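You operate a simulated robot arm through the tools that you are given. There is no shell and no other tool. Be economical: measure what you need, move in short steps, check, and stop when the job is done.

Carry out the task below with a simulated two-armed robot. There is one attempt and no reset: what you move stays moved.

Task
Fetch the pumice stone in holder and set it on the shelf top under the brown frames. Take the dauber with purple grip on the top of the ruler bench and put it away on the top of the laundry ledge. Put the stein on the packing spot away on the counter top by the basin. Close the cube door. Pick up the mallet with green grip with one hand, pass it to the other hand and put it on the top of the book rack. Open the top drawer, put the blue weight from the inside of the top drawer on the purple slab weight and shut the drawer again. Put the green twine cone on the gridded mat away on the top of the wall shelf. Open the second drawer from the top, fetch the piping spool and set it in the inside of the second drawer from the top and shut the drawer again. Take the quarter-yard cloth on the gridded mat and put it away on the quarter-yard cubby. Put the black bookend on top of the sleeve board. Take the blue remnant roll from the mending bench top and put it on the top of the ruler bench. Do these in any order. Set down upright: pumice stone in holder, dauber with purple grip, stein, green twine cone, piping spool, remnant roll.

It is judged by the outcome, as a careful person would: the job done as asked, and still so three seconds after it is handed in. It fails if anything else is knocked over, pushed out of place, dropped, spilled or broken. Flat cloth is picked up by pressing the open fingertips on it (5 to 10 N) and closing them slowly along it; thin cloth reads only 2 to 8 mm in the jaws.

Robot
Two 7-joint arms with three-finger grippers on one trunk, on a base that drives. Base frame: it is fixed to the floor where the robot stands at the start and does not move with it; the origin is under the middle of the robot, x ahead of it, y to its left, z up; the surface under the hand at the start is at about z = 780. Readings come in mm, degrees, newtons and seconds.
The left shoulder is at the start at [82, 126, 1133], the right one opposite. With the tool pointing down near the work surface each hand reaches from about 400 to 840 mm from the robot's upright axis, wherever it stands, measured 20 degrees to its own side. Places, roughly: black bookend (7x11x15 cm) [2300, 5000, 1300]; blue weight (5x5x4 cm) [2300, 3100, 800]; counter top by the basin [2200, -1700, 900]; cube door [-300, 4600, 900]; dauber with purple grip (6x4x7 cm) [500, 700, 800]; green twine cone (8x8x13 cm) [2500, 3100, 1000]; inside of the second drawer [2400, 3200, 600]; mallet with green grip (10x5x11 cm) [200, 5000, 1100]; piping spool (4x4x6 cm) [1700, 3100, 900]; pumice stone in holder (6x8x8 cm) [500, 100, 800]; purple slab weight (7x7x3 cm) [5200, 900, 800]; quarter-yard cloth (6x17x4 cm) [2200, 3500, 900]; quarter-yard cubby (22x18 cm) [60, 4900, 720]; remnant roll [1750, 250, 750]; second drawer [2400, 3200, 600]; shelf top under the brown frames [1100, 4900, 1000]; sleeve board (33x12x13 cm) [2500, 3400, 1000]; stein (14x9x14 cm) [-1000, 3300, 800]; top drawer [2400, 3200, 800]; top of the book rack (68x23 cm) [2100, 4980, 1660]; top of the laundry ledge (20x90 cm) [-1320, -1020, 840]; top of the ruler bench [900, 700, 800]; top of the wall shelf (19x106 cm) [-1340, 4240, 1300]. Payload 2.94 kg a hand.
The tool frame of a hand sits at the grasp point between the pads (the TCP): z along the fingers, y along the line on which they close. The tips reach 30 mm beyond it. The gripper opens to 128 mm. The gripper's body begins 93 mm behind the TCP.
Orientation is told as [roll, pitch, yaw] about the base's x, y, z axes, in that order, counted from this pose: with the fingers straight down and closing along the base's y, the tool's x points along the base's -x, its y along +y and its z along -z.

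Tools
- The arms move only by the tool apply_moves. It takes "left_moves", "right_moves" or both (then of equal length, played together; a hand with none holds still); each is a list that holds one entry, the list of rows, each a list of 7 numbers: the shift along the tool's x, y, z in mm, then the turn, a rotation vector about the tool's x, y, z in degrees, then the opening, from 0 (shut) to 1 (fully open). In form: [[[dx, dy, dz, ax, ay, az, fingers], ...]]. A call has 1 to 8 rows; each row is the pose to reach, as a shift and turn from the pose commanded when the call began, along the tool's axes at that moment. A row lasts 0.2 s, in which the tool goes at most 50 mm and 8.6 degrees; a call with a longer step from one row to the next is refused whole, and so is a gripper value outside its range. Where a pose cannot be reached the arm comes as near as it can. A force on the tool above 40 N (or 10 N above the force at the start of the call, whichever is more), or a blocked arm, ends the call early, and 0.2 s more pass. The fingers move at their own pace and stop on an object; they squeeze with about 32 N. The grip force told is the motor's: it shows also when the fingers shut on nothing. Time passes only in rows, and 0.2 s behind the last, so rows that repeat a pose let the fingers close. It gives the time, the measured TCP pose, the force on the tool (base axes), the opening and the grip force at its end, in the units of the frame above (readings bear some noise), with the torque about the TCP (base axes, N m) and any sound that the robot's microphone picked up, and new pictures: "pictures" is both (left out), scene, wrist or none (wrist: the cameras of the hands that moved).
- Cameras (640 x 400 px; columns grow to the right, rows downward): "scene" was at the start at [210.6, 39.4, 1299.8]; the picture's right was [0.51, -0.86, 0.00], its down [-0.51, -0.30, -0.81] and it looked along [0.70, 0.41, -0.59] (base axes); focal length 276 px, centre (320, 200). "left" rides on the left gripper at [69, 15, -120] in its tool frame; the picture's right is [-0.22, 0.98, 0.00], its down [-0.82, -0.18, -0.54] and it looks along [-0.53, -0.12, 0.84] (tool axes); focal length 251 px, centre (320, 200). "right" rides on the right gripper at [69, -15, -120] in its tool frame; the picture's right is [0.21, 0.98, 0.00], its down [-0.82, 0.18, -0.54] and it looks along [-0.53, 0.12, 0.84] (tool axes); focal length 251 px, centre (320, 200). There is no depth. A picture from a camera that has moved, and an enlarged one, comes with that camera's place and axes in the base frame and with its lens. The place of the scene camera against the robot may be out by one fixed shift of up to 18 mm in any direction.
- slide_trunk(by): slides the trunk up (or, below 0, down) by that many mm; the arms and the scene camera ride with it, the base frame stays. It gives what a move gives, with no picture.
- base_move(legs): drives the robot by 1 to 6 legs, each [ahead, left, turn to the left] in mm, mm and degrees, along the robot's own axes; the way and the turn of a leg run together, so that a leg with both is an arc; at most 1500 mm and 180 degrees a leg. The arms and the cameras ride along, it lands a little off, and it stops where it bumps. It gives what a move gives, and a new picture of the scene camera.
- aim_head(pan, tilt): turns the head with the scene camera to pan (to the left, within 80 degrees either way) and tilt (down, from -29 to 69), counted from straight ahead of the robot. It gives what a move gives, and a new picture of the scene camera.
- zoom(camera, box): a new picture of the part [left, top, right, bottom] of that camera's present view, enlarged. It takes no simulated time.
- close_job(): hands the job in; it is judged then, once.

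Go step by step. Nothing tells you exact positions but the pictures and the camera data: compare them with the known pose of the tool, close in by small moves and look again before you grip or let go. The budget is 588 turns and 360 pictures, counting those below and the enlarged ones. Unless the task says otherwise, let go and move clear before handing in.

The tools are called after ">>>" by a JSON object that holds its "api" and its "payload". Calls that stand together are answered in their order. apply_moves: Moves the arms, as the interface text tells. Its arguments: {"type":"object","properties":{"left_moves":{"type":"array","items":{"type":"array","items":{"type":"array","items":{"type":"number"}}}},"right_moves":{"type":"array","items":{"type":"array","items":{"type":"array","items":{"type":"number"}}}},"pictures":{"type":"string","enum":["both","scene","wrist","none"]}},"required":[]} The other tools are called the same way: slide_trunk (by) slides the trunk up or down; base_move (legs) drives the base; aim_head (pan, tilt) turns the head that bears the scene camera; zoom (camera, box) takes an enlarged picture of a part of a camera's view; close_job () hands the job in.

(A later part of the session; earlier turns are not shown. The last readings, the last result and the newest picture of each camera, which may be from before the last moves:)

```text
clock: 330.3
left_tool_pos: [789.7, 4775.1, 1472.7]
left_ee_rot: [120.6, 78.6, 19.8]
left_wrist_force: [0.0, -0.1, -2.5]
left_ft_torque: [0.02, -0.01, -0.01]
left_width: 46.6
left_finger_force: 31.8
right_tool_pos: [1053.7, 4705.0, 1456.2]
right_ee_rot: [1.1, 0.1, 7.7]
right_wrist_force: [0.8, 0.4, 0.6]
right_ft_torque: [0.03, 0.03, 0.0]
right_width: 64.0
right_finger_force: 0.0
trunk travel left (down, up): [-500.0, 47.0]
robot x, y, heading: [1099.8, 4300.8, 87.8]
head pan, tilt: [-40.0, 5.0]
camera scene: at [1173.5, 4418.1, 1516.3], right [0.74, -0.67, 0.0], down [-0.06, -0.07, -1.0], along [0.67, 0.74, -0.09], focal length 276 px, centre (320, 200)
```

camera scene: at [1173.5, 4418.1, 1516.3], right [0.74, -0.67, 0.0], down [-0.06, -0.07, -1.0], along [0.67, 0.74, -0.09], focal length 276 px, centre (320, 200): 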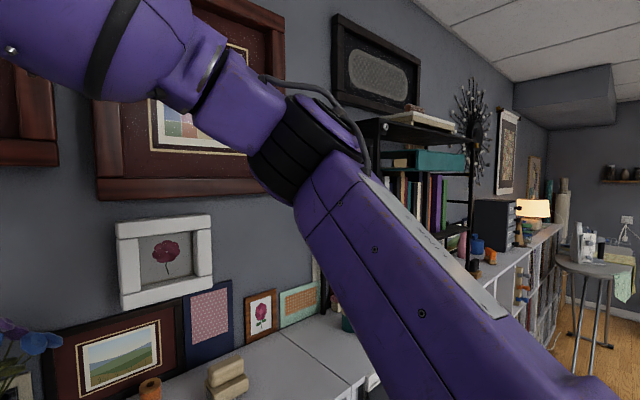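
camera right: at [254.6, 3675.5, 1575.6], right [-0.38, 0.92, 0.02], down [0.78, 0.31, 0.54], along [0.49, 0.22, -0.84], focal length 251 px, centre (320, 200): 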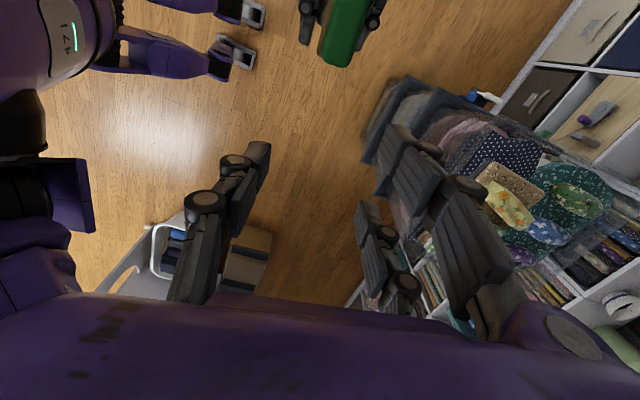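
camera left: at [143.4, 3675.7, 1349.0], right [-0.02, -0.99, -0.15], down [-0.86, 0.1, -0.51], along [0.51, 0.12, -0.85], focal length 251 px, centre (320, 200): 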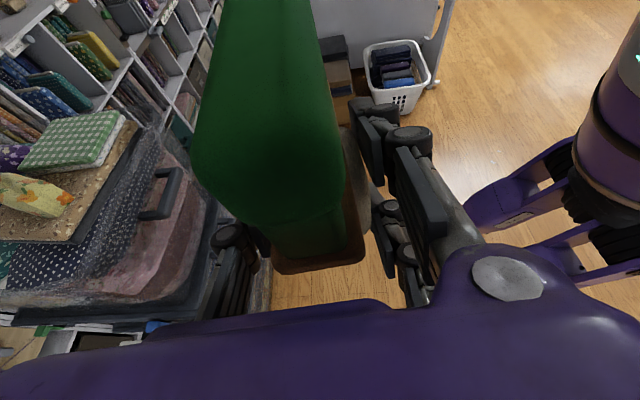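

>>> {"api": "base_move", "payload": {"legs": [[0, -600, 2]]}}

>>> {"api": "aim_head", "payload": {"pan": -10, "tilt": 5}}

```text
clock: 336.0
left_tool_pos: [1366.1, 4753.9, 1472.4]
left_ee_rot: [120.6, 78.6, 22.0]
left_wrist_force: [-0.4, -0.6, -2.9]
left_ft_torque: [0.03, 0.0, 0.01]
left_width: 46.5
left_finger_force: 31.6
right_tool_pos: [1629.2, 4694.7, 1455.3]
right_ee_rot: [0.9, 0.1, 10.0]
right_wrist_force: [-0.3, -0.8, -0.1]
right_ft_torque: [0.02, -0.01, 0.0]
right_width: 63.9
right_finger_force: 0.1
trunk travel left (down, up): [-500.0, 47.0]
robot x, y, heading: [1694.4, 4291.1, 90.3]
head pan, tilt: [-40.0, 5.0]
camera scene: at [1762.2, 4411.6, 1516.4], right [0.77, -0.64, 0.0], down [-0.06, -0.07, -1.0], along [0.64, 0.77, -0.09], focal length 276 px, centre (320, 200)
```

scene: 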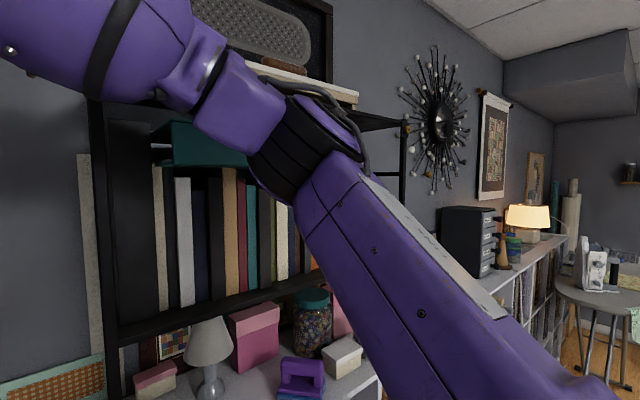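

```text
clock: 337.0
left_tool_pos: [1365.5, 4754.8, 1473.6]
left_ee_rot: [120.7, 78.6, 22.0]
left_wrist_force: [-0.2, 0.2, -2.2]
left_ft_torque: [0.08, -0.01, -0.03]
left_width: 46.5
left_finger_force: 31.6
right_tool_pos: [1630.5, 4694.7, 1454.9]
right_ee_rot: [1.0, 0.1, 9.9]
right_wrist_force: [-0.4, 0.2, -0.2]
right_ft_torque: [0.02, -0.02, 0.01]
right_width: 64.1
right_finger_force: 0.0
trunk travel left (down, up): [-500.0, 47.0]
robot x, y, heading: [1694.5, 4288.8, 90.2]
head pan, tilt: [-10.0, 5.0]
camera scene: at [1719.3, 4431.5, 1516.4], right [0.99, -0.17, 0.0], down [-0.01, -0.09, -1.0], along [0.17, 0.98, -0.09], focal length 276 px, centre (320, 200)
```

scene: 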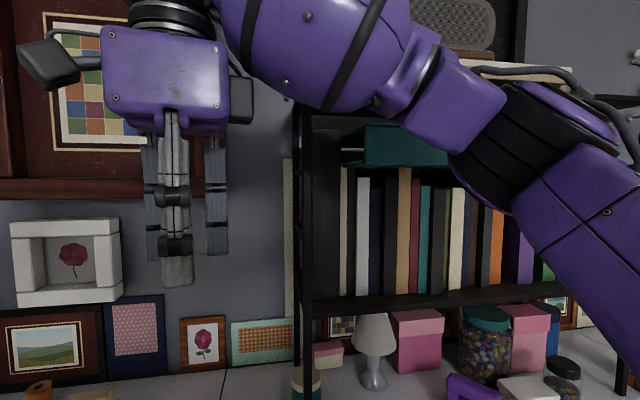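

The right arm blocks the view; I'll move it down and out to the right, and raise the trunk fully.

>>> {"api": "apply_moves", "payload": {"right_moves": [[[-20, -16, 35, 0, 0, 0, 0.5], [-45, -32, 70, 0, 0, 0, 0.5], [-70, -48, 105, 0, 0, 0, 0.5], [-95, -65, 140, 0, 0, 0, 0.5], [-120, -82, 175, 0, 0, 0, 0.5], [-145, -98, 210, 0, 0, 0, 0.5], [-170, -114, 245, 0, 0, 0, 0.5]]], "pictures": "none"}}

>>> {"api": "slide_trunk", "payload": {"by": 45}}

>>> {"api": "aim_head", "payload": {"pan": -15, "tilt": 0}}

```text
clock: 338.6
left_tool_pos: [1367.8, 4753.8, 1474.4]
left_ee_rot: [121.0, 78.6, 22.3]
left_wrist_force: [-0.3, -0.1, -1.7]
left_ft_torque: [0.01, -0.02, 0.04]
left_width: 46.7
left_finger_force: 31.7
right_tool_pos: [1818.8, 4615.2, 1208.5]
right_ee_rot: [1.0, 0.2, 9.8]
right_wrist_force: [0.0, 0.9, 1.4]
right_ft_torque: [-0.04, 0.03, 0.03]
right_width: 63.8
right_finger_force: 0.1
trunk travel left (down, up): [-500.0, 47.0]
robot x, y, heading: [1692.7, 4290.7, 90.5]
head pan, tilt: [-10.0, 5.0]
```

```text
clock: 339.4
left_tool_pos: [1364.7, 4757.5, 1515.1]
left_ee_rot: [119.8, 78.7, 21.2]
left_wrist_force: [-0.7, 1.8, -3.4]
left_ft_torque: [0.05, 0.0, 0.0]
left_width: 46.2
left_finger_force: 32.1
right_tool_pos: [1814.2, 4616.3, 1251.2]
right_ee_rot: [0.9, 0.1, 10.0]
right_wrist_force: [0.3, 0.8, 0.4]
right_ft_torque: [-0.01, -0.03, 0.0]
right_width: 64.0
right_finger_force: 0.0
trunk travel left (down, up): [-545.0, 2.0]
robot x, y, heading: [1691.4, 4286.4, 90.4]
head pan, tilt: [-10.0, 5.0]
```

```text
clock: 340.1
left_tool_pos: [1366.6, 4754.9, 1517.2]
left_ee_rot: [120.6, 78.5, 21.8]
left_wrist_force: [-0.1, 0.1, -2.0]
left_ft_torque: [0.05, 0.01, 0.0]
left_width: 46.3
left_finger_force: 32.2
right_tool_pos: [1815.0, 4615.2, 1252.5]
right_ee_rot: [1.0, 0.0, 9.9]
right_wrist_force: [-1.0, 0.3, 1.7]
right_ft_torque: [-0.03, 0.0, 0.0]
right_width: 63.9
right_finger_force: 0.0
trunk travel left (down, up): [-545.0, 2.0]
robot x, y, heading: [1688.4, 4292.5, 90.4]
head pan, tilt: [-15.0, 0.0]
camera scene: at [1726.8, 4376.2, 1571.2], right [0.97, -0.25, 0.0], down [0.0, 0.0, -1.0], along [0.25, 0.97, 0.0], focal length 276 px, centre (320, 200)
```

scene: 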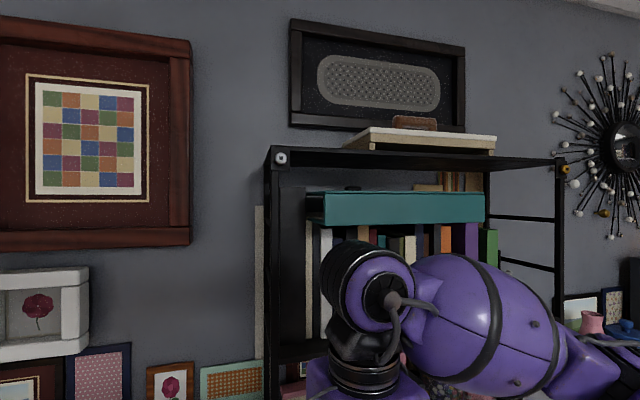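

The rack top's front edge is near y=4845 at z 1660; there's a free area on the left, about x 1765–1900. I'll raise the left hand above that height and tilt it down to level the mallet.

>>> {"api": "apply_moves", "payload": {"left_moves": [[[40, 0, 0, 0, -4, 0, 0.1], [80, 0, 0, 0, -8, 0, 0.1], [120, 0, 0, 0, -12, 0, 0.1], [160, 0, 0, 0, -16, 0, 0.1], [200, 0, 0, 0, -20, 0, 0.1], [240, 0, 0, 0, -25, 0, 0.1]]], "pictures": "wrist"}}

>>> {"api": "aim_head", "payload": {"pan": 30, "tilt": -5}}

```text
clock: 341.5
left_tool_pos: [1304.9, 4743.2, 1751.2]
left_ee_rot: [27.5, 68.6, -73.9]
left_wrist_force: [-0.4, 0.2, -2.1]
left_ft_torque: [-0.02, -0.06, 0.05]
left_width: 46.2
left_finger_force: 32.0
left hand out of reach, approached as far as the arm can: row 2, 3, 4, 5, 6
right_tool_pos: [1816.3, 4616.3, 1253.1]
right_ee_rot: [0.9, 0.2, 9.9]
right_wrist_force: [0.3, 0.1, 0.7]
right_ft_torque: [0.0, 0.0, -0.02]
right_width: 64.0
right_finger_force: 0.1
trunk travel left (down, up): [-545.0, 2.0]
robot x, y, heading: [1690.7, 4290.1, 90.5]
head pan, tilt: [-15.0, 0.0]
camera left: at [1287.3, 4654.8, 1855.7], right [0.97, -0.24, -0.03], down [-0.21, -0.76, -0.62], along [0.12, 0.61, -0.78], focal length 251 px, centre (320, 200)
```

left: 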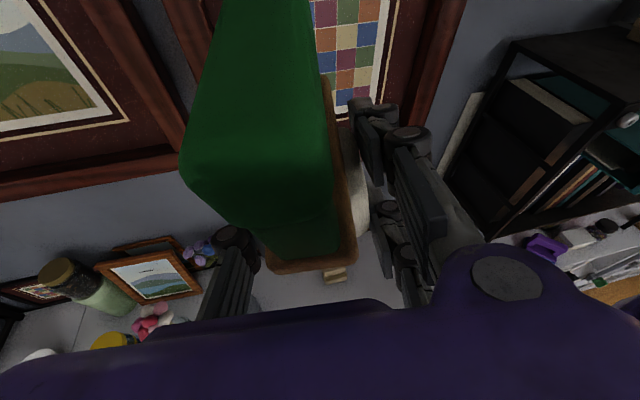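

```text
clock: 342.6
left_tool_pos: [1305.0, 4741.6, 1752.0]
left_ee_rot: [27.7, 68.8, -73.6]
left_wrist_force: [-1.0, -0.3, -1.9]
left_ft_torque: [-0.02, -0.01, -0.01]
left_width: 46.3
left_finger_force: 32.0
right_tool_pos: [1815.8, 4614.5, 1252.5]
right_ee_rot: [1.0, 0.1, 9.9]
right_wrist_force: [0.1, -0.4, -0.2]
right_ft_torque: [-0.01, -0.04, 0.04]
right_width: 63.9
right_finger_force: 0.0
trunk travel left (down, up): [-545.0, 2.0]
robot x, y, heading: [1693.9, 4289.3, 90.3]
head pan, tilt: [30.0, -5.0]
camera scene: at [1659.9, 4364.2, 1579.1], right [0.86, 0.5, 0.0], down [-0.04, 0.07, -1.0], along [-0.5, 0.86, 0.09], focal length 276 px, centre (320, 200)
```

scene: 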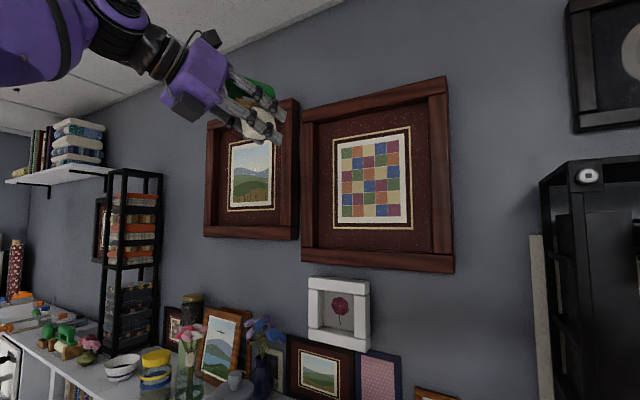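

The hand clears rack height. I'll pull the right hand back, then drive so the mallet comes over the free left part of the rack top.

>>> {"api": "apply_moves", "payload": {"right_moves": [[[6, -40, 0, 0, 0, 0, 0.5], [-5, -80, 15, 0, 0, 0, 0.5], [-20, -110, 30, 0, 0, 0, 0.5]]], "pictures": "none"}}

>>> {"api": "base_move", "payload": {"legs": [[0, -520, -0.3], [60, 0, 0]]}}

```text
clock: 343.4
left_tool_pos: [1304.0, 4743.1, 1753.1]
left_ee_rot: [27.7, 68.8, -73.6]
left_wrist_force: [-0.1, 0.0, -2.5]
left_ft_torque: [0.01, -0.01, -0.01]
left_width: 46.3
left_finger_force: 32.2
right_tool_pos: [1825.6, 4559.3, 1246.2]
right_ee_rot: [0.9, 0.1, 9.9]
right_wrist_force: [-1.1, 0.0, -0.8]
right_ft_torque: [0.03, 0.01, -0.03]
right_width: 64.1
right_finger_force: 0.1
right hand out of reach, approached as far as the arm can: row 2, 3
trunk travel left (down, up): [-545.0, 2.0]
robot x, y, heading: [1692.5, 4289.2, 90.0]
head pan, tilt: [30.0, -5.0]
```

```text
clock: 349.1
left_tool_pos: [1831.9, 4794.1, 1757.3]
left_ee_rot: [28.0, 69.2, -73.4]
left_wrist_force: [-0.2, -1.0, -1.5]
left_ft_torque: [0.01, -0.03, 0.03]
left_width: 46.6
left_finger_force: 31.7
right_tool_pos: [2353.2, 4612.3, 1247.4]
right_ee_rot: [1.3, 0.0, 9.8]
right_wrist_force: [0.0, -0.1, 0.1]
right_ft_torque: [0.1, 0.0, 0.0]
right_width: 64.2
right_finger_force: 0.0
trunk travel left (down, up): [-545.0, 2.0]
robot x, y, heading: [2216.6, 4352.3, 90.5]
head pan, tilt: [30.0, -5.0]
camera scene: at [2186.8, 4417.3, 1580.0], right [0.86, 0.5, 0.0], down [-0.04, 0.08, -1.0], along [-0.5, 0.86, 0.09], focal length 276 px, centre (320, 200)
```

scene: 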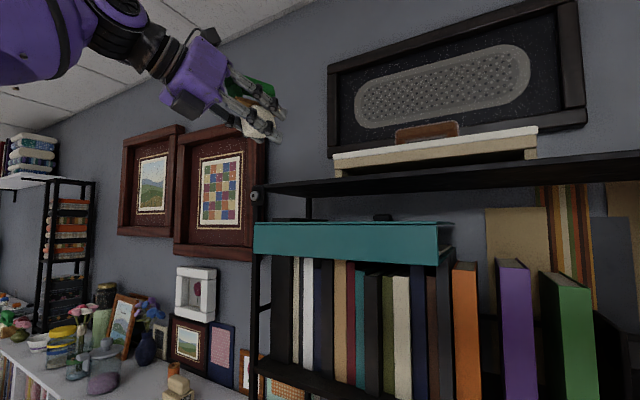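

The mallet is just in front of the rack's left part (left edge x≈1770, board from x≈1940). Moving forward 95 mm.

>>> {"api": "base_move", "payload": {"legs": [[97, -12, 0]]}}

>>> {"api": "aim_head", "payload": {"pan": 42, "tilt": -18}}

>>> {"api": "zoom", "payload": {"camera": "left", "box": [0, 0, 640, 400]}}

```text
clock: 350.3
left_tool_pos: [1844.1, 4894.5, 1755.3]
left_ee_rot: [27.9, 69.2, -73.7]
left_wrist_force: [0.1, -0.3, -1.3]
left_ft_torque: [0.01, 0.0, 0.02]
left_width: 46.4
left_finger_force: 31.9
right_tool_pos: [2364.6, 4710.5, 1246.2]
right_ee_rot: [1.2, 0.0, 9.8]
right_wrist_force: [0.0, -0.8, 0.7]
right_ft_torque: [0.06, 0.02, 0.02]
right_width: 63.9
right_finger_force: 0.0
trunk travel left (down, up): [-545.0, 2.0]
robot x, y, heading: [2232.3, 4447.5, 90.1]
head pan, tilt: [30.0, -5.0]
camera scene: at [2198.4, 4517.2, 1579.7], right [0.87, 0.5, 0.0], down [-0.04, 0.08, -1.0], along [-0.5, 0.86, 0.09], focal length 276 px, centre (320, 200)
```

scene: 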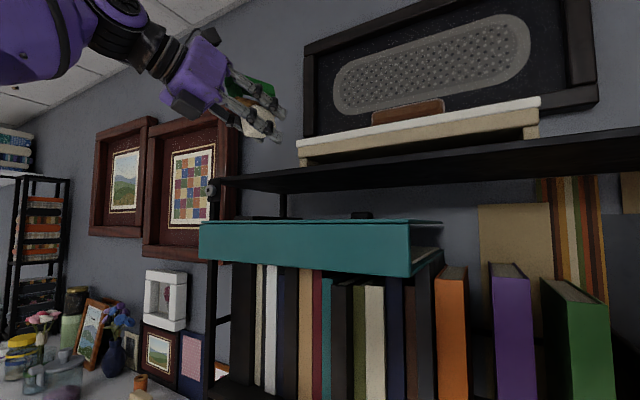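

```text
clock: 351.0
left_tool_pos: [1844.9, 4902.1, 1753.0]
left_ee_rot: [27.6, 68.9, -73.9]
left_wrist_force: [-0.3, 0.2, -2.0]
left_ft_torque: [0.01, -0.02, -0.03]
left_width: 46.4
left_finger_force: 31.6
right_tool_pos: [2365.7, 4715.2, 1244.8]
right_ee_rot: [0.9, 0.1, 9.8]
right_wrist_force: [-0.3, -0.5, 0.6]
right_ft_torque: [-0.03, -0.01, 0.03]
right_width: 64.1
right_finger_force: 0.2
trunk travel left (down, up): [-545.0, 2.0]
robot x, y, heading: [2232.4, 4449.4, 90.1]
head pan, tilt: [42.0, -18.0]
camera scene: at [2190.6, 4505.8, 1597.7], right [0.74, 0.67, 0.0], down [-0.21, 0.23, -0.95], along [-0.64, 0.71, 0.31], focal length 276 px, centre (320, 200)
```

scene: 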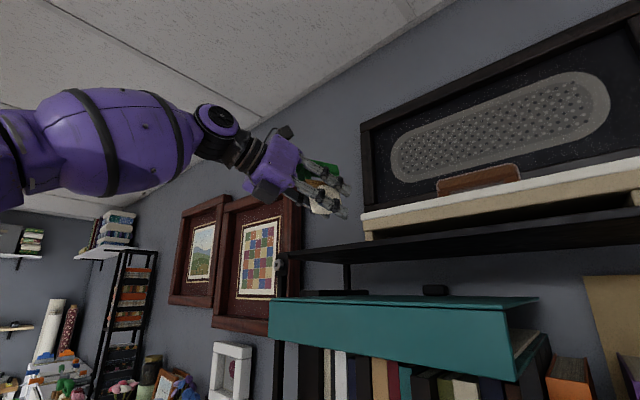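

```text
1.00 times, centred on (320, 200) of left (not enlarged: the box is as wide or as high as the picture)
camera zoom: at [1827.2, 4812.7, 1857.3], right [0.97, -0.24, -0.04], down [-0.21, -0.75, -0.62], along [0.12, 0.61, -0.78], focal length 251 px, centre (320, 200)
```

zoom: 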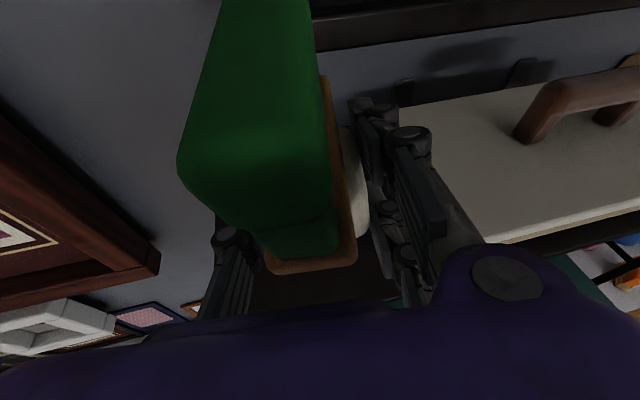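

The mallet is over the rack top with clearance on both sides. Lowering slowly.

>>> {"api": "apply_moves", "payload": {"left_moves": [[[-16, -4, 13, 0, 0, 0, 0.1], [-32, -9, 25, 0, 0, 0, 0.1], [-41, -12, 36, 0, 0, 0, 0.1], [-46, -13, 37.5, 0, 0, 0, 0.1], [-51, -14, 39, 0, 0, 0, 0.1]]], "pictures": "wrist"}}

```text
clock: 352.2
left_tool_pos: [1844.8, 4919.4, 1698.4]
left_ee_rot: [28.9, 69.9, -72.6]
left_wrist_force: [-4.7, 15.7, 29.8]
left_ft_torque: [0.96, -0.92, 0.41]
left_width: 46.3
left_finger_force: 31.9
right_tool_pos: [2366.2, 4715.4, 1245.6]
right_ee_rot: [1.0, 0.1, 9.8]
right_wrist_force: [-0.4, 0.6, -0.2]
right_ft_torque: [0.01, 0.02, -0.03]
right_width: 64.1
right_finger_force: 0.0
trunk travel left (down, up): [-545.0, 2.0]
robot x, y, heading: [2230.9, 4447.8, 90.4]
head pan, tilt: [42.0, -18.0]
camera left: at [1826.8, 4829.0, 1801.3], right [0.97, -0.24, -0.04], down [-0.21, -0.74, -0.64], along [0.12, 0.63, -0.77], focal length 251 px, centre (320, 200)
```

left: 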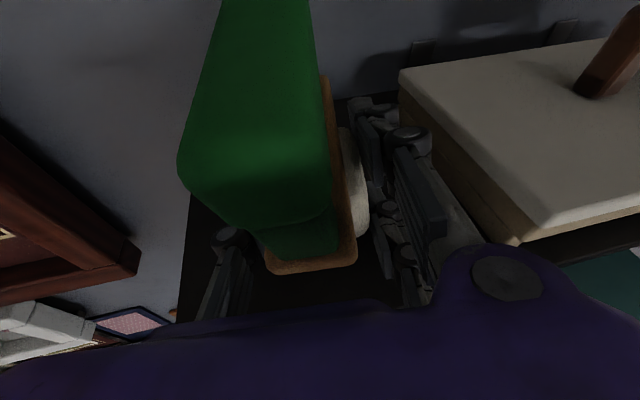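

Contact, but the mallet leans about 10–15° to the left. I'll lift slightly, roll the hand to level it and set down again.

>>> {"api": "apply_moves", "payload": {"left_moves": [[[11, 2, -4, 0, 0, 0, 0.1], [14, 2.5, -5, 0, -2, 6, 0.1], [14, 2.5, -5, 0, -4, 12, 0.1], [10, 2, -4, 0, -4, 12, 0.1], [6, 1, -2, 0, -4, 12, 0.1]]], "pictures": "both"}}

```text
clock: 353.4
left_tool_pos: [1848.5, 4918.1, 1706.6]
left_ee_rot: [-4.9, 68.4, -108.7]
left_wrist_force: [1.2, 10.6, 33.8]
left_ft_torque: [0.76, -1.11, 0.13]
left_width: 46.6
left_finger_force: 32.0
right_tool_pos: [2367.3, 4714.2, 1245.9]
right_ee_rot: [1.1, 0.2, 9.8]
right_wrist_force: [0.0, -0.6, -0.2]
right_ft_torque: [-0.03, 0.02, -0.03]
right_width: 64.1
right_finger_force: 0.0
trunk travel left (down, up): [-545.0, 2.0]
robot x, y, heading: [2228.3, 4446.5, 90.1]
head pan, tilt: [42.0, -18.0]
camera scene: at [2192.8, 4503.5, 1598.4], right [0.74, 0.67, 0.0], down [-0.21, 0.23, -0.95], along [-0.64, 0.71, 0.31], focal length 276 px, centre (320, 200)
camera left: at [1844.8, 4831.0, 1812.1], right [0.92, -0.31, -0.23], down [-0.39, -0.73, -0.56], along [0.01, 0.61, -0.8], focal length 251 px, centre (320, 200)
```

scene: 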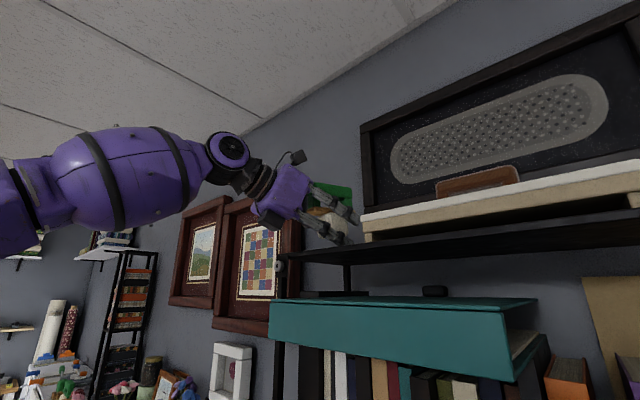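
left: 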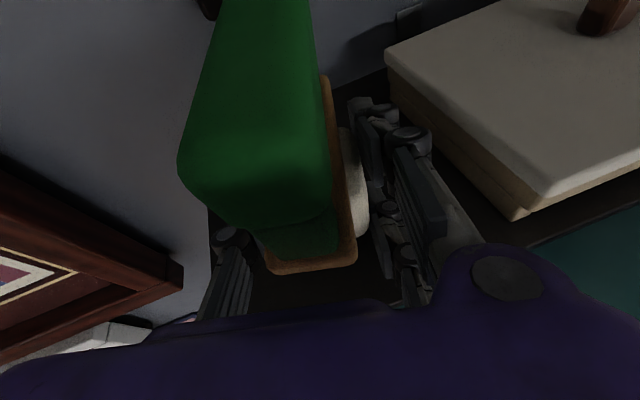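

>>> {"api": "zoom", "payload": {"camera": "scene", "box": [240, 140, 400, 280]}}

```text
2.86 times, centred on (320, 210) of scene
camera zoom: at [2192.8, 4503.5, 1598.4], right [0.74, 0.67, 0.0], down [-0.21, 0.23, -0.95], along [-0.64, 0.71, 0.31], focal length 789 px, centre (320, 171)
```

zoom: 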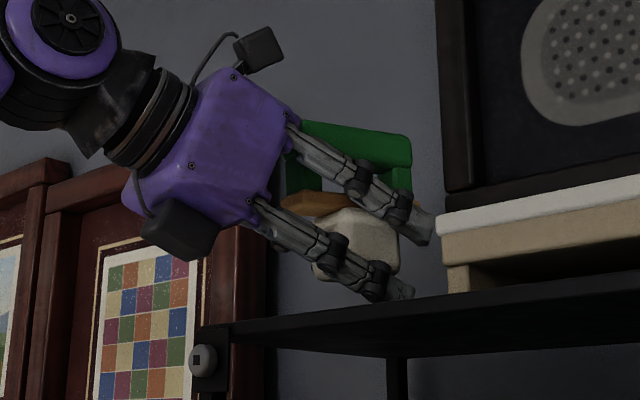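

The lower fingertip touches the rack before the head does, and the mallet is a little nose-down. I'll pitch the hand up 8° and lower again.

>>> {"api": "apply_moves", "payload": {"left_moves": [[[10, 0, -4, 0, 3, 0, 0.1], [12, 0, -5, 0, 8, 0, 0.1], [8, 0, -3, 0, 8, 0, 0.1], [2, 0, -1, 0, 8, 0, 0.1], [-3, 0, 1, 0, 8, 0, 0.1]]], "pictures": "none"}}

>>> {"api": "zoom", "payload": {"camera": "scene", "box": [240, 140, 400, 280]}}

```text
clock: 354.6
left_tool_pos: [1845.0, 4920.3, 1704.2]
left_ee_rot: [-7.5, 76.5, -111.3]
left_wrist_force: [-5.4, 15.8, 36.1]
left_ft_torque: [1.24, -0.91, 0.46]
left_width: 46.6
left_finger_force: 32.7
right_tool_pos: [2366.0, 4715.7, 1245.8]
right_ee_rot: [1.1, 0.1, 9.7]
right_wrist_force: [0.9, -0.5, -0.5]
right_ft_torque: [0.0, -0.02, -0.03]
right_width: 64.1
right_finger_force: 0.0
trunk travel left (down, up): [-545.0, 2.0]
robot x, y, heading: [2229.8, 4448.4, 89.9]
head pan, tilt: [42.0, -18.0]
```

```text
2.86 times, centred on (320, 210) of scene
camera zoom: at [2190.8, 4504.9, 1598.3], right [0.74, 0.67, 0.0], down [-0.21, 0.23, -0.95], along [-0.64, 0.71, 0.31], focal length 789 px, centre (320, 171)
```

zoom: 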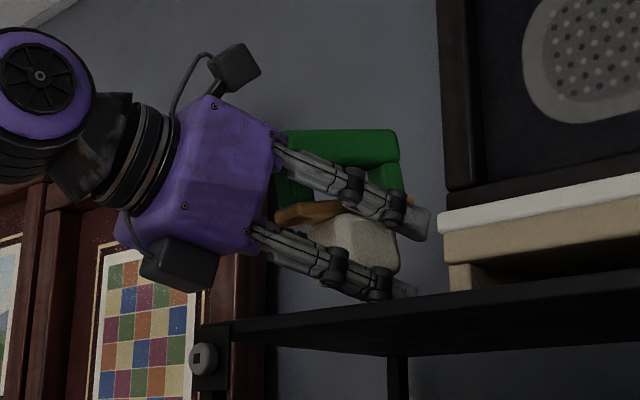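

The mallet is near level now. Opening gently in place.

>>> {"api": "apply_moves", "payload": {"left_moves": [[[4, 0, 0, 0, 0, 0, 0.1], [4, 0, 0, 0, 0, 0, 0.3], [4, 0, 0, 0, 0, 0, 0.4], [4, 0, 0, 0, 0, 0, 0.5], [4, 0, 0, 0, 0, 0, 0.6], [4, 0, 0, 0, 0, 0, 0.6]]], "pictures": "wrist"}}

>>> {"api": "zoom", "payload": {"camera": "scene", "box": [240, 140, 400, 280]}}

```text
clock: 356.0
left_tool_pos: [1847.3, 4923.9, 1701.9]
left_ee_rot: [-6.7, 75.8, -110.6]
left_wrist_force: [-0.7, 15.4, 31.8]
left_ft_torque: [0.92, -0.93, 0.49]
left_width: 73.3
left_finger_force: 0.0
right_tool_pos: [2366.4, 4716.6, 1245.8]
right_ee_rot: [0.9, 0.1, 9.7]
right_wrist_force: [-0.1, -0.4, 0.3]
right_ft_torque: [0.02, 0.0, -0.01]
right_width: 64.0
right_finger_force: 0.0
trunk travel left (down, up): [-545.0, 2.0]
robot x, y, heading: [2233.6, 4445.2, 90.0]
head pan, tilt: [42.0, -18.0]
camera left: at [1840.1, 4822.8, 1796.2], right [0.93, -0.29, -0.24], down [-0.37, -0.65, -0.66], along [0.04, 0.7, -0.71], focal length 251 px, centre (320, 200)
```

left: 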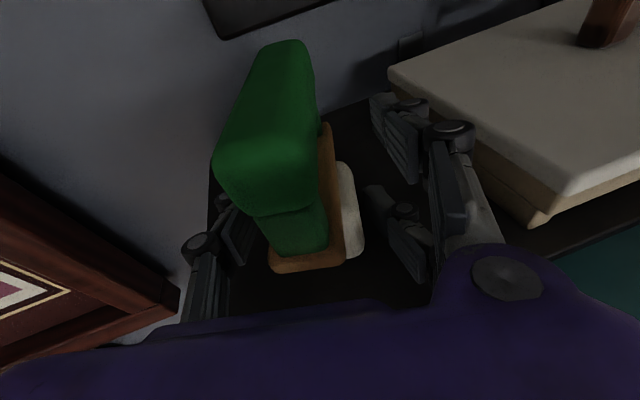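

```text
2.86 times, centred on (320, 210) of scene
camera zoom: at [2192.1, 4506.0, 1597.9], right [0.74, 0.67, 0.0], down [-0.21, 0.23, -0.95], along [-0.64, 0.71, 0.31], focal length 789 px, centre (320, 171)
```

zoom: 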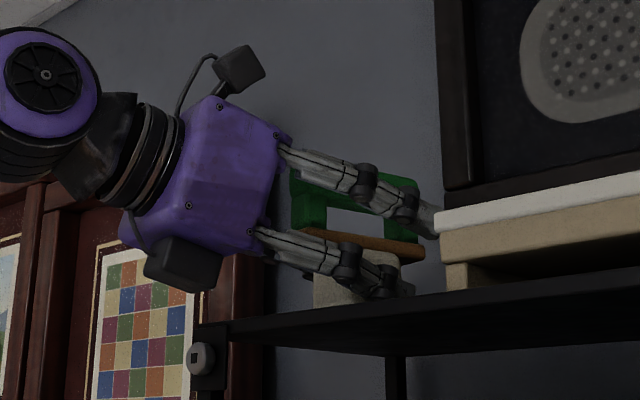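

The mallet stands on the rack top. Lifting the fingers slightly and backing straight out.

>>> {"api": "apply_moves", "payload": {"left_moves": [[[8, 0, -2, 0, 0, 0, 0.6], [10, 0, -40, 0, 0, 0, 0.6], [10, 0, -85, 0, 0, 0, 0.6], [12, 0, -130, 0, 0, 0, 0.6]]], "pictures": "none"}}

>>> {"api": "zoom", "payload": {"camera": "scene", "box": [240, 140, 400, 280]}}

```text
clock: 357.0
left_tool_pos: [1815.5, 4799.2, 1741.9]
left_ee_rot: [-6.5, 75.4, -110.5]
left_wrist_force: [-0.4, 0.0, 0.4]
left_ft_torque: [0.02, -0.03, -0.02]
left_width: 76.7
left_finger_force: 0.1
right_tool_pos: [2365.4, 4713.6, 1245.9]
right_ee_rot: [1.0, 0.2, 9.9]
right_wrist_force: [0.4, 0.2, 0.2]
right_ft_torque: [0.01, 0.01, 0.03]
right_width: 63.9
right_finger_force: 0.0
trunk travel left (down, up): [-545.0, 2.0]
robot x, y, heading: [2231.9, 4446.7, 90.3]
head pan, tilt: [42.0, -18.0]
```

```text
2.86 times, centred on (320, 210) of scene
camera zoom: at [2190.0, 4502.4, 1598.0], right [0.74, 0.67, 0.0], down [-0.21, 0.23, -0.95], along [-0.64, 0.71, 0.31], focal length 789 px, centre (320, 171)
```

zoom: 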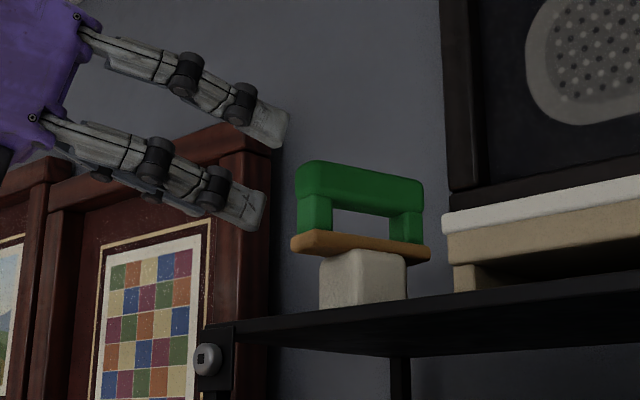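

The mallet stands securely. Now the black bookend on the rack's book shelf; looking to the right.

>>> {"api": "base_move", "payload": {"legs": [[-200, 0, 0]]}}

>>> {"api": "aim_head", "payload": {"pan": -5, "tilt": 15}}

```text
clock: 358.6
left_tool_pos: [1817.5, 4606.1, 1741.8]
left_ee_rot: [-6.1, 75.2, -110.2]
left_wrist_force: [0.5, 0.5, -0.5]
left_ft_torque: [-0.03, -0.02, 0.01]
left_width: 76.6
left_finger_force: 0.0
right_tool_pos: [2366.8, 4516.9, 1245.3]
right_ee_rot: [0.8, 0.1, 9.6]
right_wrist_force: [-0.1, 0.1, -0.3]
right_ft_torque: [-0.04, 0.01, 0.01]
right_width: 64.0
right_finger_force: 0.0
trunk travel left (down, up): [-545.0, 2.0]
robot x, y, heading: [2229.3, 4245.8, 89.8]
head pan, tilt: [42.0, -18.0]
camera scene: at [2190.7, 4307.7, 1597.6], right [0.74, 0.67, 0.0], down [-0.21, 0.23, -0.95], along [-0.64, 0.71, 0.31], focal length 276 px, centre (320, 200)
```

scene: 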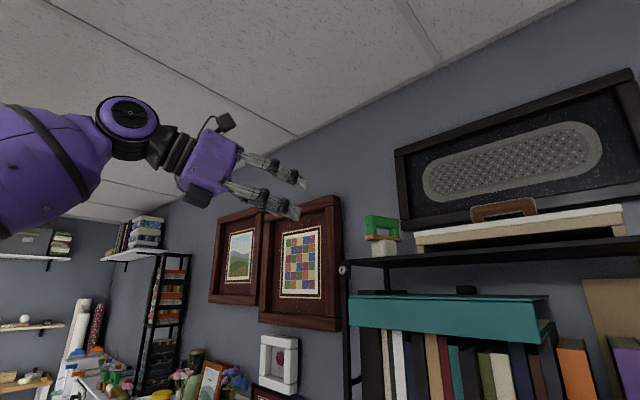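

```text
clock: 359.8
left_tool_pos: [1818.4, 4604.7, 1743.4]
left_ee_rot: [-6.3, 75.3, -110.5]
left_wrist_force: [0.2, -0.7, -0.4]
left_ft_torque: [-0.01, -0.03, 0.0]
left_width: 76.7
left_finger_force: 0.0
right_tool_pos: [2366.2, 4516.2, 1245.5]
right_ee_rot: [0.9, 0.1, 9.7]
right_wrist_force: [-0.4, 0.2, -0.4]
right_ft_torque: [-0.01, 0.0, -0.01]
right_width: 64.3
right_finger_force: 0.1
trunk travel left (down, up): [-545.0, 2.0]
robot x, y, heading: [2231.2, 4251.6, 90.1]
head pan, tilt: [-5.0, 15.0]
camera scene: at [2250.9, 4340.4, 1547.2], right [1.0, -0.09, 0.0], down [-0.02, -0.26, -0.97], along [0.08, 0.96, -0.26], focal length 276 px, centre (320, 200)
```

scene: 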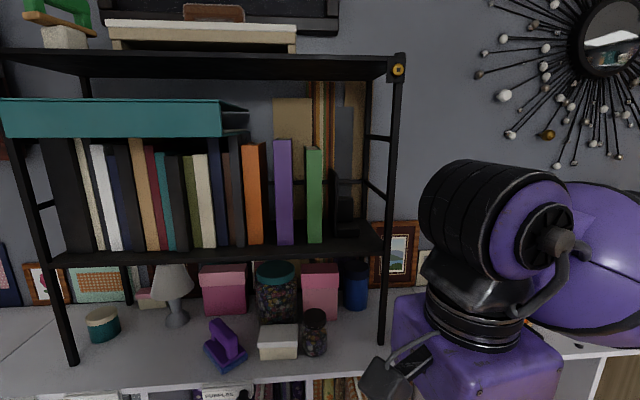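

>>> {"api": "zoom", "payload": {"camera": "scene", "box": [220, 60, 420, 280]}}

```text
1.82 times, centred on (320, 170) of scene
camera zoom: at [2250.9, 4340.4, 1547.2], right [1.0, -0.09, 0.0], down [-0.02, -0.26, -0.97], along [0.08, 0.96, -0.26], focal length 502 px, centre (320, 254)
```

zoom: 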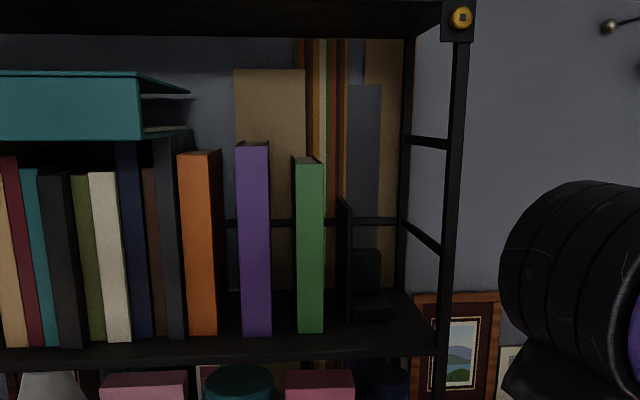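

The bookend's upright plate is at about x≈2338, y from 4938, on the rack shelf with z≈1295. The left hand already points forward, so I'll lower it to z≈1400 and level it.

>>> {"api": "apply_moves", "payload": {"left_moves": [[[-41, 1, 11, 1.7, 1.8, -0.4, 0.6], [-82, 2, 22, 3.4, 3.6, -0.9, 0.6], [-123, 3, 33, 5.1, 5.3, -1.3, 0.6], [-164, 5, 43, 6.8, 7.1, -1.8, 0.6], [-206, 6, 54, 8.5, 8.9, -2.2, 0.6], [-248, 7, 65, 10.2, 10.7, -2.7, 0.6], [-290, 8, 75, 11.9, 12.5, -3.1, 0.6], [-332, 10, 86, 13.5, 14.2, -3.5, 0.6]]], "pictures": "none"}}

```text
clock: 361.6
left_tool_pos: [1800.1, 4648.4, 1390.8]
left_ee_rot: [39.4, 89.7, -51.1]
left_wrist_force: [-1.6, 0.2, -0.5]
left_ft_torque: [0.05, -0.03, -0.05]
left_width: 76.8
left_finger_force: 0.1
left hand out of reach, approached as far as the arm can: row 3, 4, 5, 6, 7, 8
right_tool_pos: [2363.8, 4515.2, 1244.8]
right_ee_rot: [0.9, 0.1, 9.6]
right_wrist_force: [-0.4, -0.4, 0.7]
right_ft_torque: [-0.01, -0.06, 0.0]
right_width: 63.6
right_finger_force: 0.0
trunk travel left (down, up): [-545.0, 2.0]
robot x, y, heading: [2231.5, 4249.5, 90.1]
head pan, tilt: [-5.0, 15.0]
```

The left hand now points straight forward and level. Driving right to line up with the bookend.

>>> {"api": "base_move", "payload": {"legs": [[0, -540, 0]]}}

>>> {"api": "aim_head", "payload": {"pan": 30, "tilt": 15}}

>>> {"api": "zoom", "payload": {"camera": "left", "box": [0, 0, 640, 400]}}

```text
clock: 366.8
left_tool_pos: [2337.9, 4646.6, 1390.5]
left_ee_rot: [14.3, 89.7, -75.2]
left_wrist_force: [0.2, -0.3, -0.1]
left_ft_torque: [0.02, 0.02, 0.02]
left_width: 77.0
left_finger_force: 0.2
right_tool_pos: [2906.0, 4522.4, 1245.2]
right_ee_rot: [0.9, 0.1, 10.7]
right_wrist_force: [0.9, -0.2, -0.6]
right_ft_torque: [0.02, -0.01, 0.0]
right_width: 64.2
right_finger_force: 0.2
trunk travel left (down, up): [-545.0, 2.0]
robot x, y, heading: [2776.4, 4254.4, 91.1]
head pan, tilt: [-5.0, 15.0]
camera scene: at [2792.8, 4344.1, 1547.2], right [1.0, -0.07, 0.0], down [-0.02, -0.26, -0.97], along [0.07, 0.96, -0.26], focal length 276 px, centre (320, 200)
```

scene: 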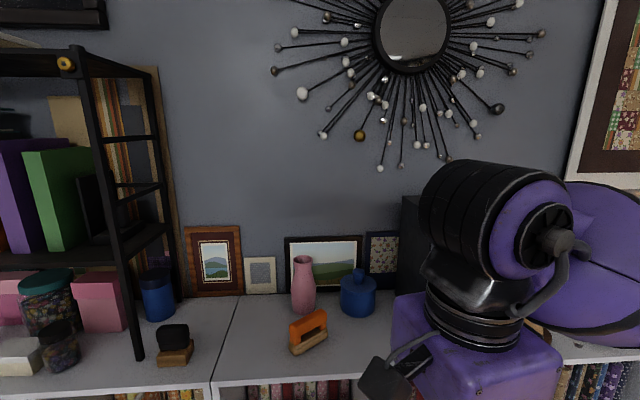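

```text
clock: 367.8
left_tool_pos: [2339.3, 4646.8, 1390.2]
left_ee_rot: [13.6, 89.6, -76.2]
left_wrist_force: [-0.5, 0.5, -0.3]
left_ft_torque: [-0.02, 0.03, -0.02]
left_width: 76.7
left_finger_force: 0.1
right_tool_pos: [2905.2, 4520.5, 1245.9]
right_ee_rot: [0.9, 0.1, 10.6]
right_wrist_force: [-0.8, 0.2, -0.2]
right_ft_torque: [0.04, -0.02, -0.01]
right_width: 63.8
right_finger_force: 0.1
trunk travel left (down, up): [-545.0, 2.0]
robot x, y, heading: [2774.9, 4246.9, 91.0]
head pan, tilt: [30.0, 15.0]
camera scene: at [2738.4, 4331.2, 1547.2], right [0.86, 0.51, 0.0], down [0.13, -0.22, -0.97], along [-0.5, 0.83, -0.26], focal length 276 px, centre (320, 200)
```

scene: 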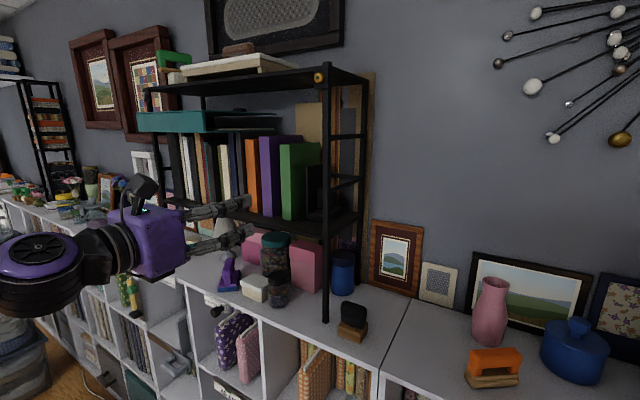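

```text
1.00 times, centred on (320, 200) of left (not enlarged: the box is as wide or as high as the picture)
camera zoom: at [2354.8, 4528.1, 1458.7], right [0.98, 0.01, -0.21], down [-0.18, -0.55, -0.82], along [-0.12, 0.84, -0.53], focal length 251 px, centre (320, 200)
```

zoom: 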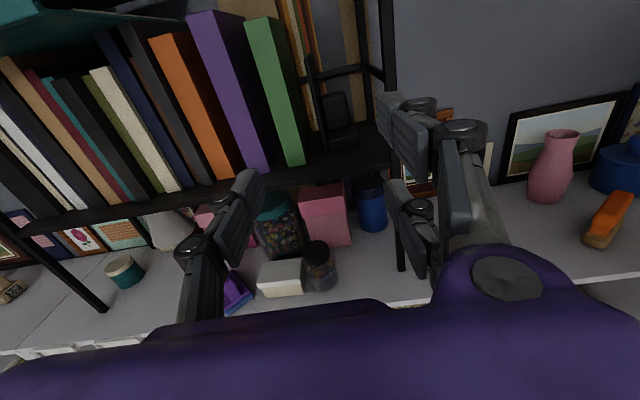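

>>> {"api": "zoom", "payload": {"camera": "left", "box": [240, 20, 420, 190]}}

```text
2.35 times, centred on (330, 105) of left
camera zoom: at [2354.8, 4528.1, 1458.7], right [0.98, 0.01, -0.21], down [-0.18, -0.55, -0.82], along [-0.12, 0.84, -0.53], focal length 592 px, centre (296, 424)
```

zoom: 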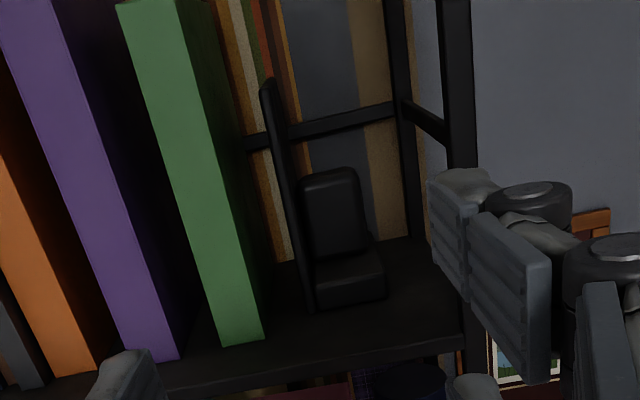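

The plate stands near x=2328–2333 with a 28 mm gap to the green book on its left; the block behind it tops out at z≈1379. I'll grip the plate above that at z≈1418, with fingers opened only 34 mm.

>>> {"api": "apply_moves", "payload": {"left_moves": [[[14, -3, 0, 0, 0, 0, 0.4], [28, -5, 0, 0, 0, 0, 0.28], [28, -5, 0, 0, 0, 0, 0.28]]], "pictures": "none"}}

>>> {"api": "base_move", "payload": {"legs": [[190, 0, -0.9]]}}

>>> {"api": "zoom", "payload": {"camera": "left", "box": [0, 0, 640, 400]}}

```text
clock: 368.6
left_tool_pos: [2332.9, 4649.1, 1419.6]
left_ee_rot: [19.4, 89.6, -70.3]
left_wrist_force: [0.4, -0.5, -0.1]
left_ft_torque: [-0.02, 0.0, 0.0]
left_width: 35.9
left_finger_force: 0.0
right_tool_pos: [2904.7, 4521.1, 1245.0]
right_ee_rot: [0.9, 0.1, 10.6]
right_wrist_force: [-0.1, 0.3, -1.2]
right_ft_torque: [-0.02, 0.0, -0.03]
right_width: 64.3
right_finger_force: 0.1
trunk travel left (down, up): [-545.0, 2.0]
robot x, y, heading: [2774.7, 4254.9, 91.0]
head pan, tilt: [30.0, 15.0]
```

```text
clock: 370.2
left_tool_pos: [2337.8, 4843.9, 1420.6]
left_ee_rot: [19.0, 89.8, -71.4]
left_wrist_force: [0.6, 0.3, -1.0]
left_ft_torque: [-0.01, -0.01, 0.02]
left_width: 35.9
left_finger_force: 0.1
right_tool_pos: [2907.5, 4707.8, 1245.7]
right_ee_rot: [1.0, 0.0, 9.8]
right_wrist_force: [0.3, -0.6, 0.0]
right_ft_torque: [0.01, -0.04, -0.01]
right_width: 64.2
right_finger_force: 0.1
trunk travel left (down, up): [-545.0, 2.0]
robot x, y, heading: [2776.3, 4445.8, 90.1]
head pan, tilt: [30.0, 15.0]
camera scene: at [2737.9, 4520.1, 1547.4], right [0.87, 0.5, 0.0], down [0.13, -0.22, -0.97], along [-0.48, 0.84, -0.26], focal length 276 px, centre (320, 200)
```

scene: 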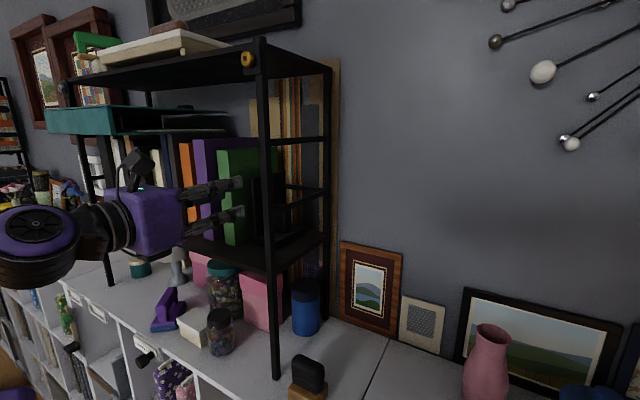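

```text
1.00 times, centred on (320, 200) of left (not enlarged: the box is as wide or as high as the picture)
camera zoom: at [2352.6, 4724.2, 1488.1], right [0.98, -0.01, -0.21], down [-0.18, -0.54, -0.82], along [-0.11, 0.84, -0.53], focal length 251 px, centre (320, 200)
```

zoom: 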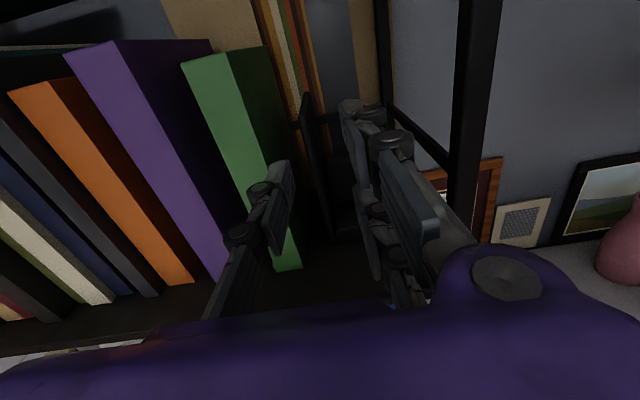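

The green book leans toward the plate, leaving about 25 mm at this height. I'll narrow the fingers to 27 mm and creep in.

>>> {"api": "apply_moves", "payload": {"left_moves": [[[0, 1, 0, 0, 0, 0, 0.21], [0, 1, 20, 0, 0, 0, 0.21], [0, 1, 40, 0, 0, 0, 0.21], [0, 1, 58, 0, 0, 0, 0.21]]], "pictures": "none"}}

>>> {"api": "zoom", "payload": {"camera": "left", "box": [200, 20, 460, 280]}}

```text
clock: 371.2
left_tool_pos: [2339.6, 4903.3, 1418.1]
left_ee_rot: [12.9, 89.7, -77.6]
left_wrist_force: [-0.6, 0.3, -0.1]
left_ft_torque: [-0.01, -0.01, 0.0]
left_width: 26.8
left_finger_force: 0.0
right_tool_pos: [2907.6, 4710.0, 1245.3]
right_ee_rot: [0.9, 0.1, 9.8]
right_wrist_force: [0.3, -0.3, -0.7]
right_ft_torque: [0.02, 0.01, 0.03]
right_width: 64.3
right_finger_force: 0.0
trunk travel left (down, up): [-545.0, 2.0]
robot x, y, heading: [2773.5, 4446.0, 90.1]
head pan, tilt: [30.0, 15.0]
```

```text
1.54 times, centred on (330, 150) of left
camera zoom: at [2354.3, 4784.9, 1486.6], right [0.98, -0.01, -0.21], down [-0.18, -0.54, -0.82], along [-0.11, 0.84, -0.53], focal length 387 px, centre (305, 277)
```

zoom: 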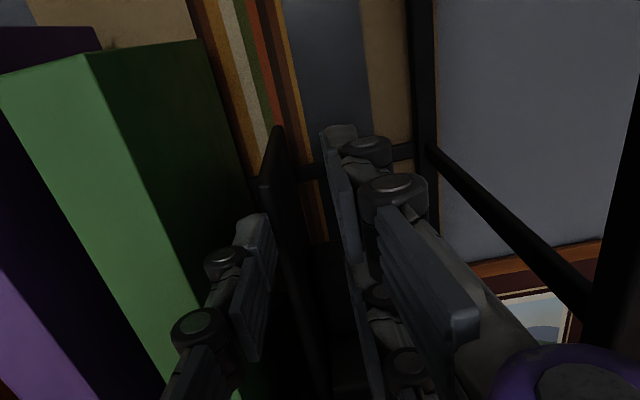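

Aligned: the plate is between the fingers. Forward 32 mm more, then closing.

>>> {"api": "apply_moves", "payload": {"left_moves": [[[0, 0, 16, 0, 0, 0, 0.21], [0, 0, 32, 0, 0, 0, 0.21], [0, 0, 32, 0, 0, 0, 0.12], [0, 0, 32, 0, 0, 0, 0.05], [0, 0, 32, 0, 0, 0, 0], [0, 0, 32, 0, 0, 0, 0]]], "pictures": "none"}}

>>> {"api": "zoom", "payload": {"camera": "left", "box": [200, 20, 460, 280]}}

```text
clock: 372.6
left_tool_pos: [2339.8, 4935.3, 1418.1]
left_ee_rot: [13.7, 89.7, -76.9]
left_wrist_force: [0.1, 0.4, 1.0]
left_ft_torque: [-0.01, -0.02, 0.0]
left_width: 0.0
left_finger_force: 3.2
right_tool_pos: [2907.6, 4709.6, 1245.9]
right_ee_rot: [1.0, 0.1, 9.9]
right_wrist_force: [1.0, -0.2, -0.3]
right_ft_torque: [0.02, -0.01, 0.03]
right_width: 64.2
right_finger_force: 0.0
trunk travel left (down, up): [-545.0, 2.0]
robot x, y, heading: [2774.0, 4444.9, 90.4]
head pan, tilt: [30.0, 15.0]
```

```text
1.54 times, centred on (330, 150) of left
camera zoom: at [2354.6, 4816.7, 1486.7], right [0.98, -0.01, -0.21], down [-0.18, -0.54, -0.82], along [-0.11, 0.84, -0.53], focal length 387 px, centre (305, 277)
```

zoom: 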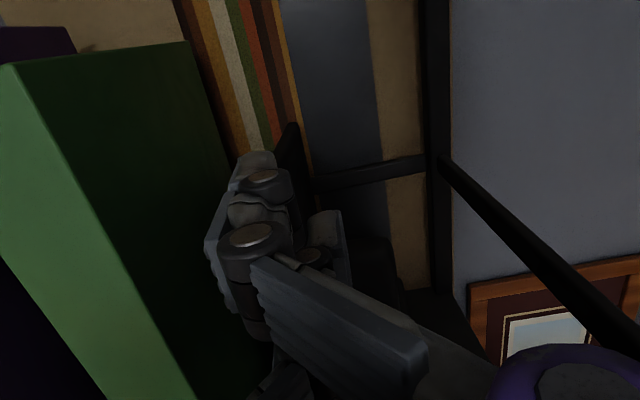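

The plate is deeper than I judged, at about y=5000; the fingers closed just in front of it. I'll reopen and look before advancing.

>>> {"api": "apply_moves", "payload": {"left_moves": [[[0, 0, 0, 0, 0, 0, 0.1], [0, 0, 0, 0, 0, 0, 0.22], [0, 0, 12, 0, 0, 0, 0.22], [0, 0, 25, 0, 0, 0, 0.22]]], "pictures": "none"}}

>>> {"api": "zoom", "payload": {"camera": "left", "box": [200, 20, 460, 280]}}

```text
clock: 373.6
left_tool_pos: [2339.6, 4960.4, 1416.8]
left_ee_rot: [14.4, 89.6, -76.0]
left_wrist_force: [-0.4, -0.5, 0.2]
left_ft_torque: [0.03, 0.01, 0.0]
left_width: 28.3
left_finger_force: 0.1
right_tool_pos: [2908.0, 4711.4, 1244.6]
right_ee_rot: [1.0, 0.1, 9.7]
right_wrist_force: [-0.1, 0.0, -0.2]
right_ft_torque: [-0.08, 0.03, 0.03]
right_width: 63.9
right_finger_force: 0.1
trunk travel left (down, up): [-545.0, 2.0]
robot x, y, heading: [2773.4, 4443.7, 89.8]
head pan, tilt: [30.0, 15.0]
```

```text
1.54 times, centred on (330, 150) of left
camera zoom: at [2354.8, 4841.8, 1485.5], right [0.98, -0.01, -0.21], down [-0.18, -0.55, -0.82], along [-0.11, 0.84, -0.53], focal length 387 px, centre (305, 277)
```

zoom: 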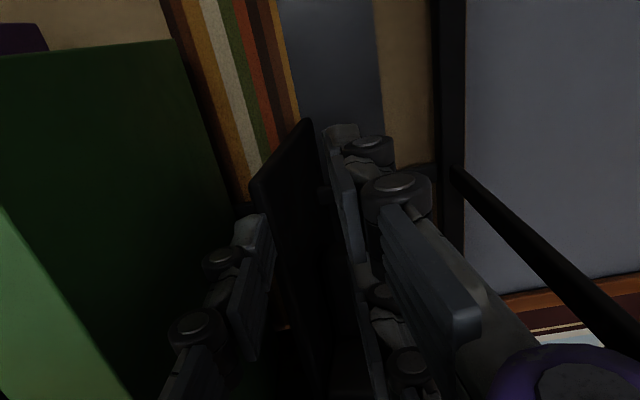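

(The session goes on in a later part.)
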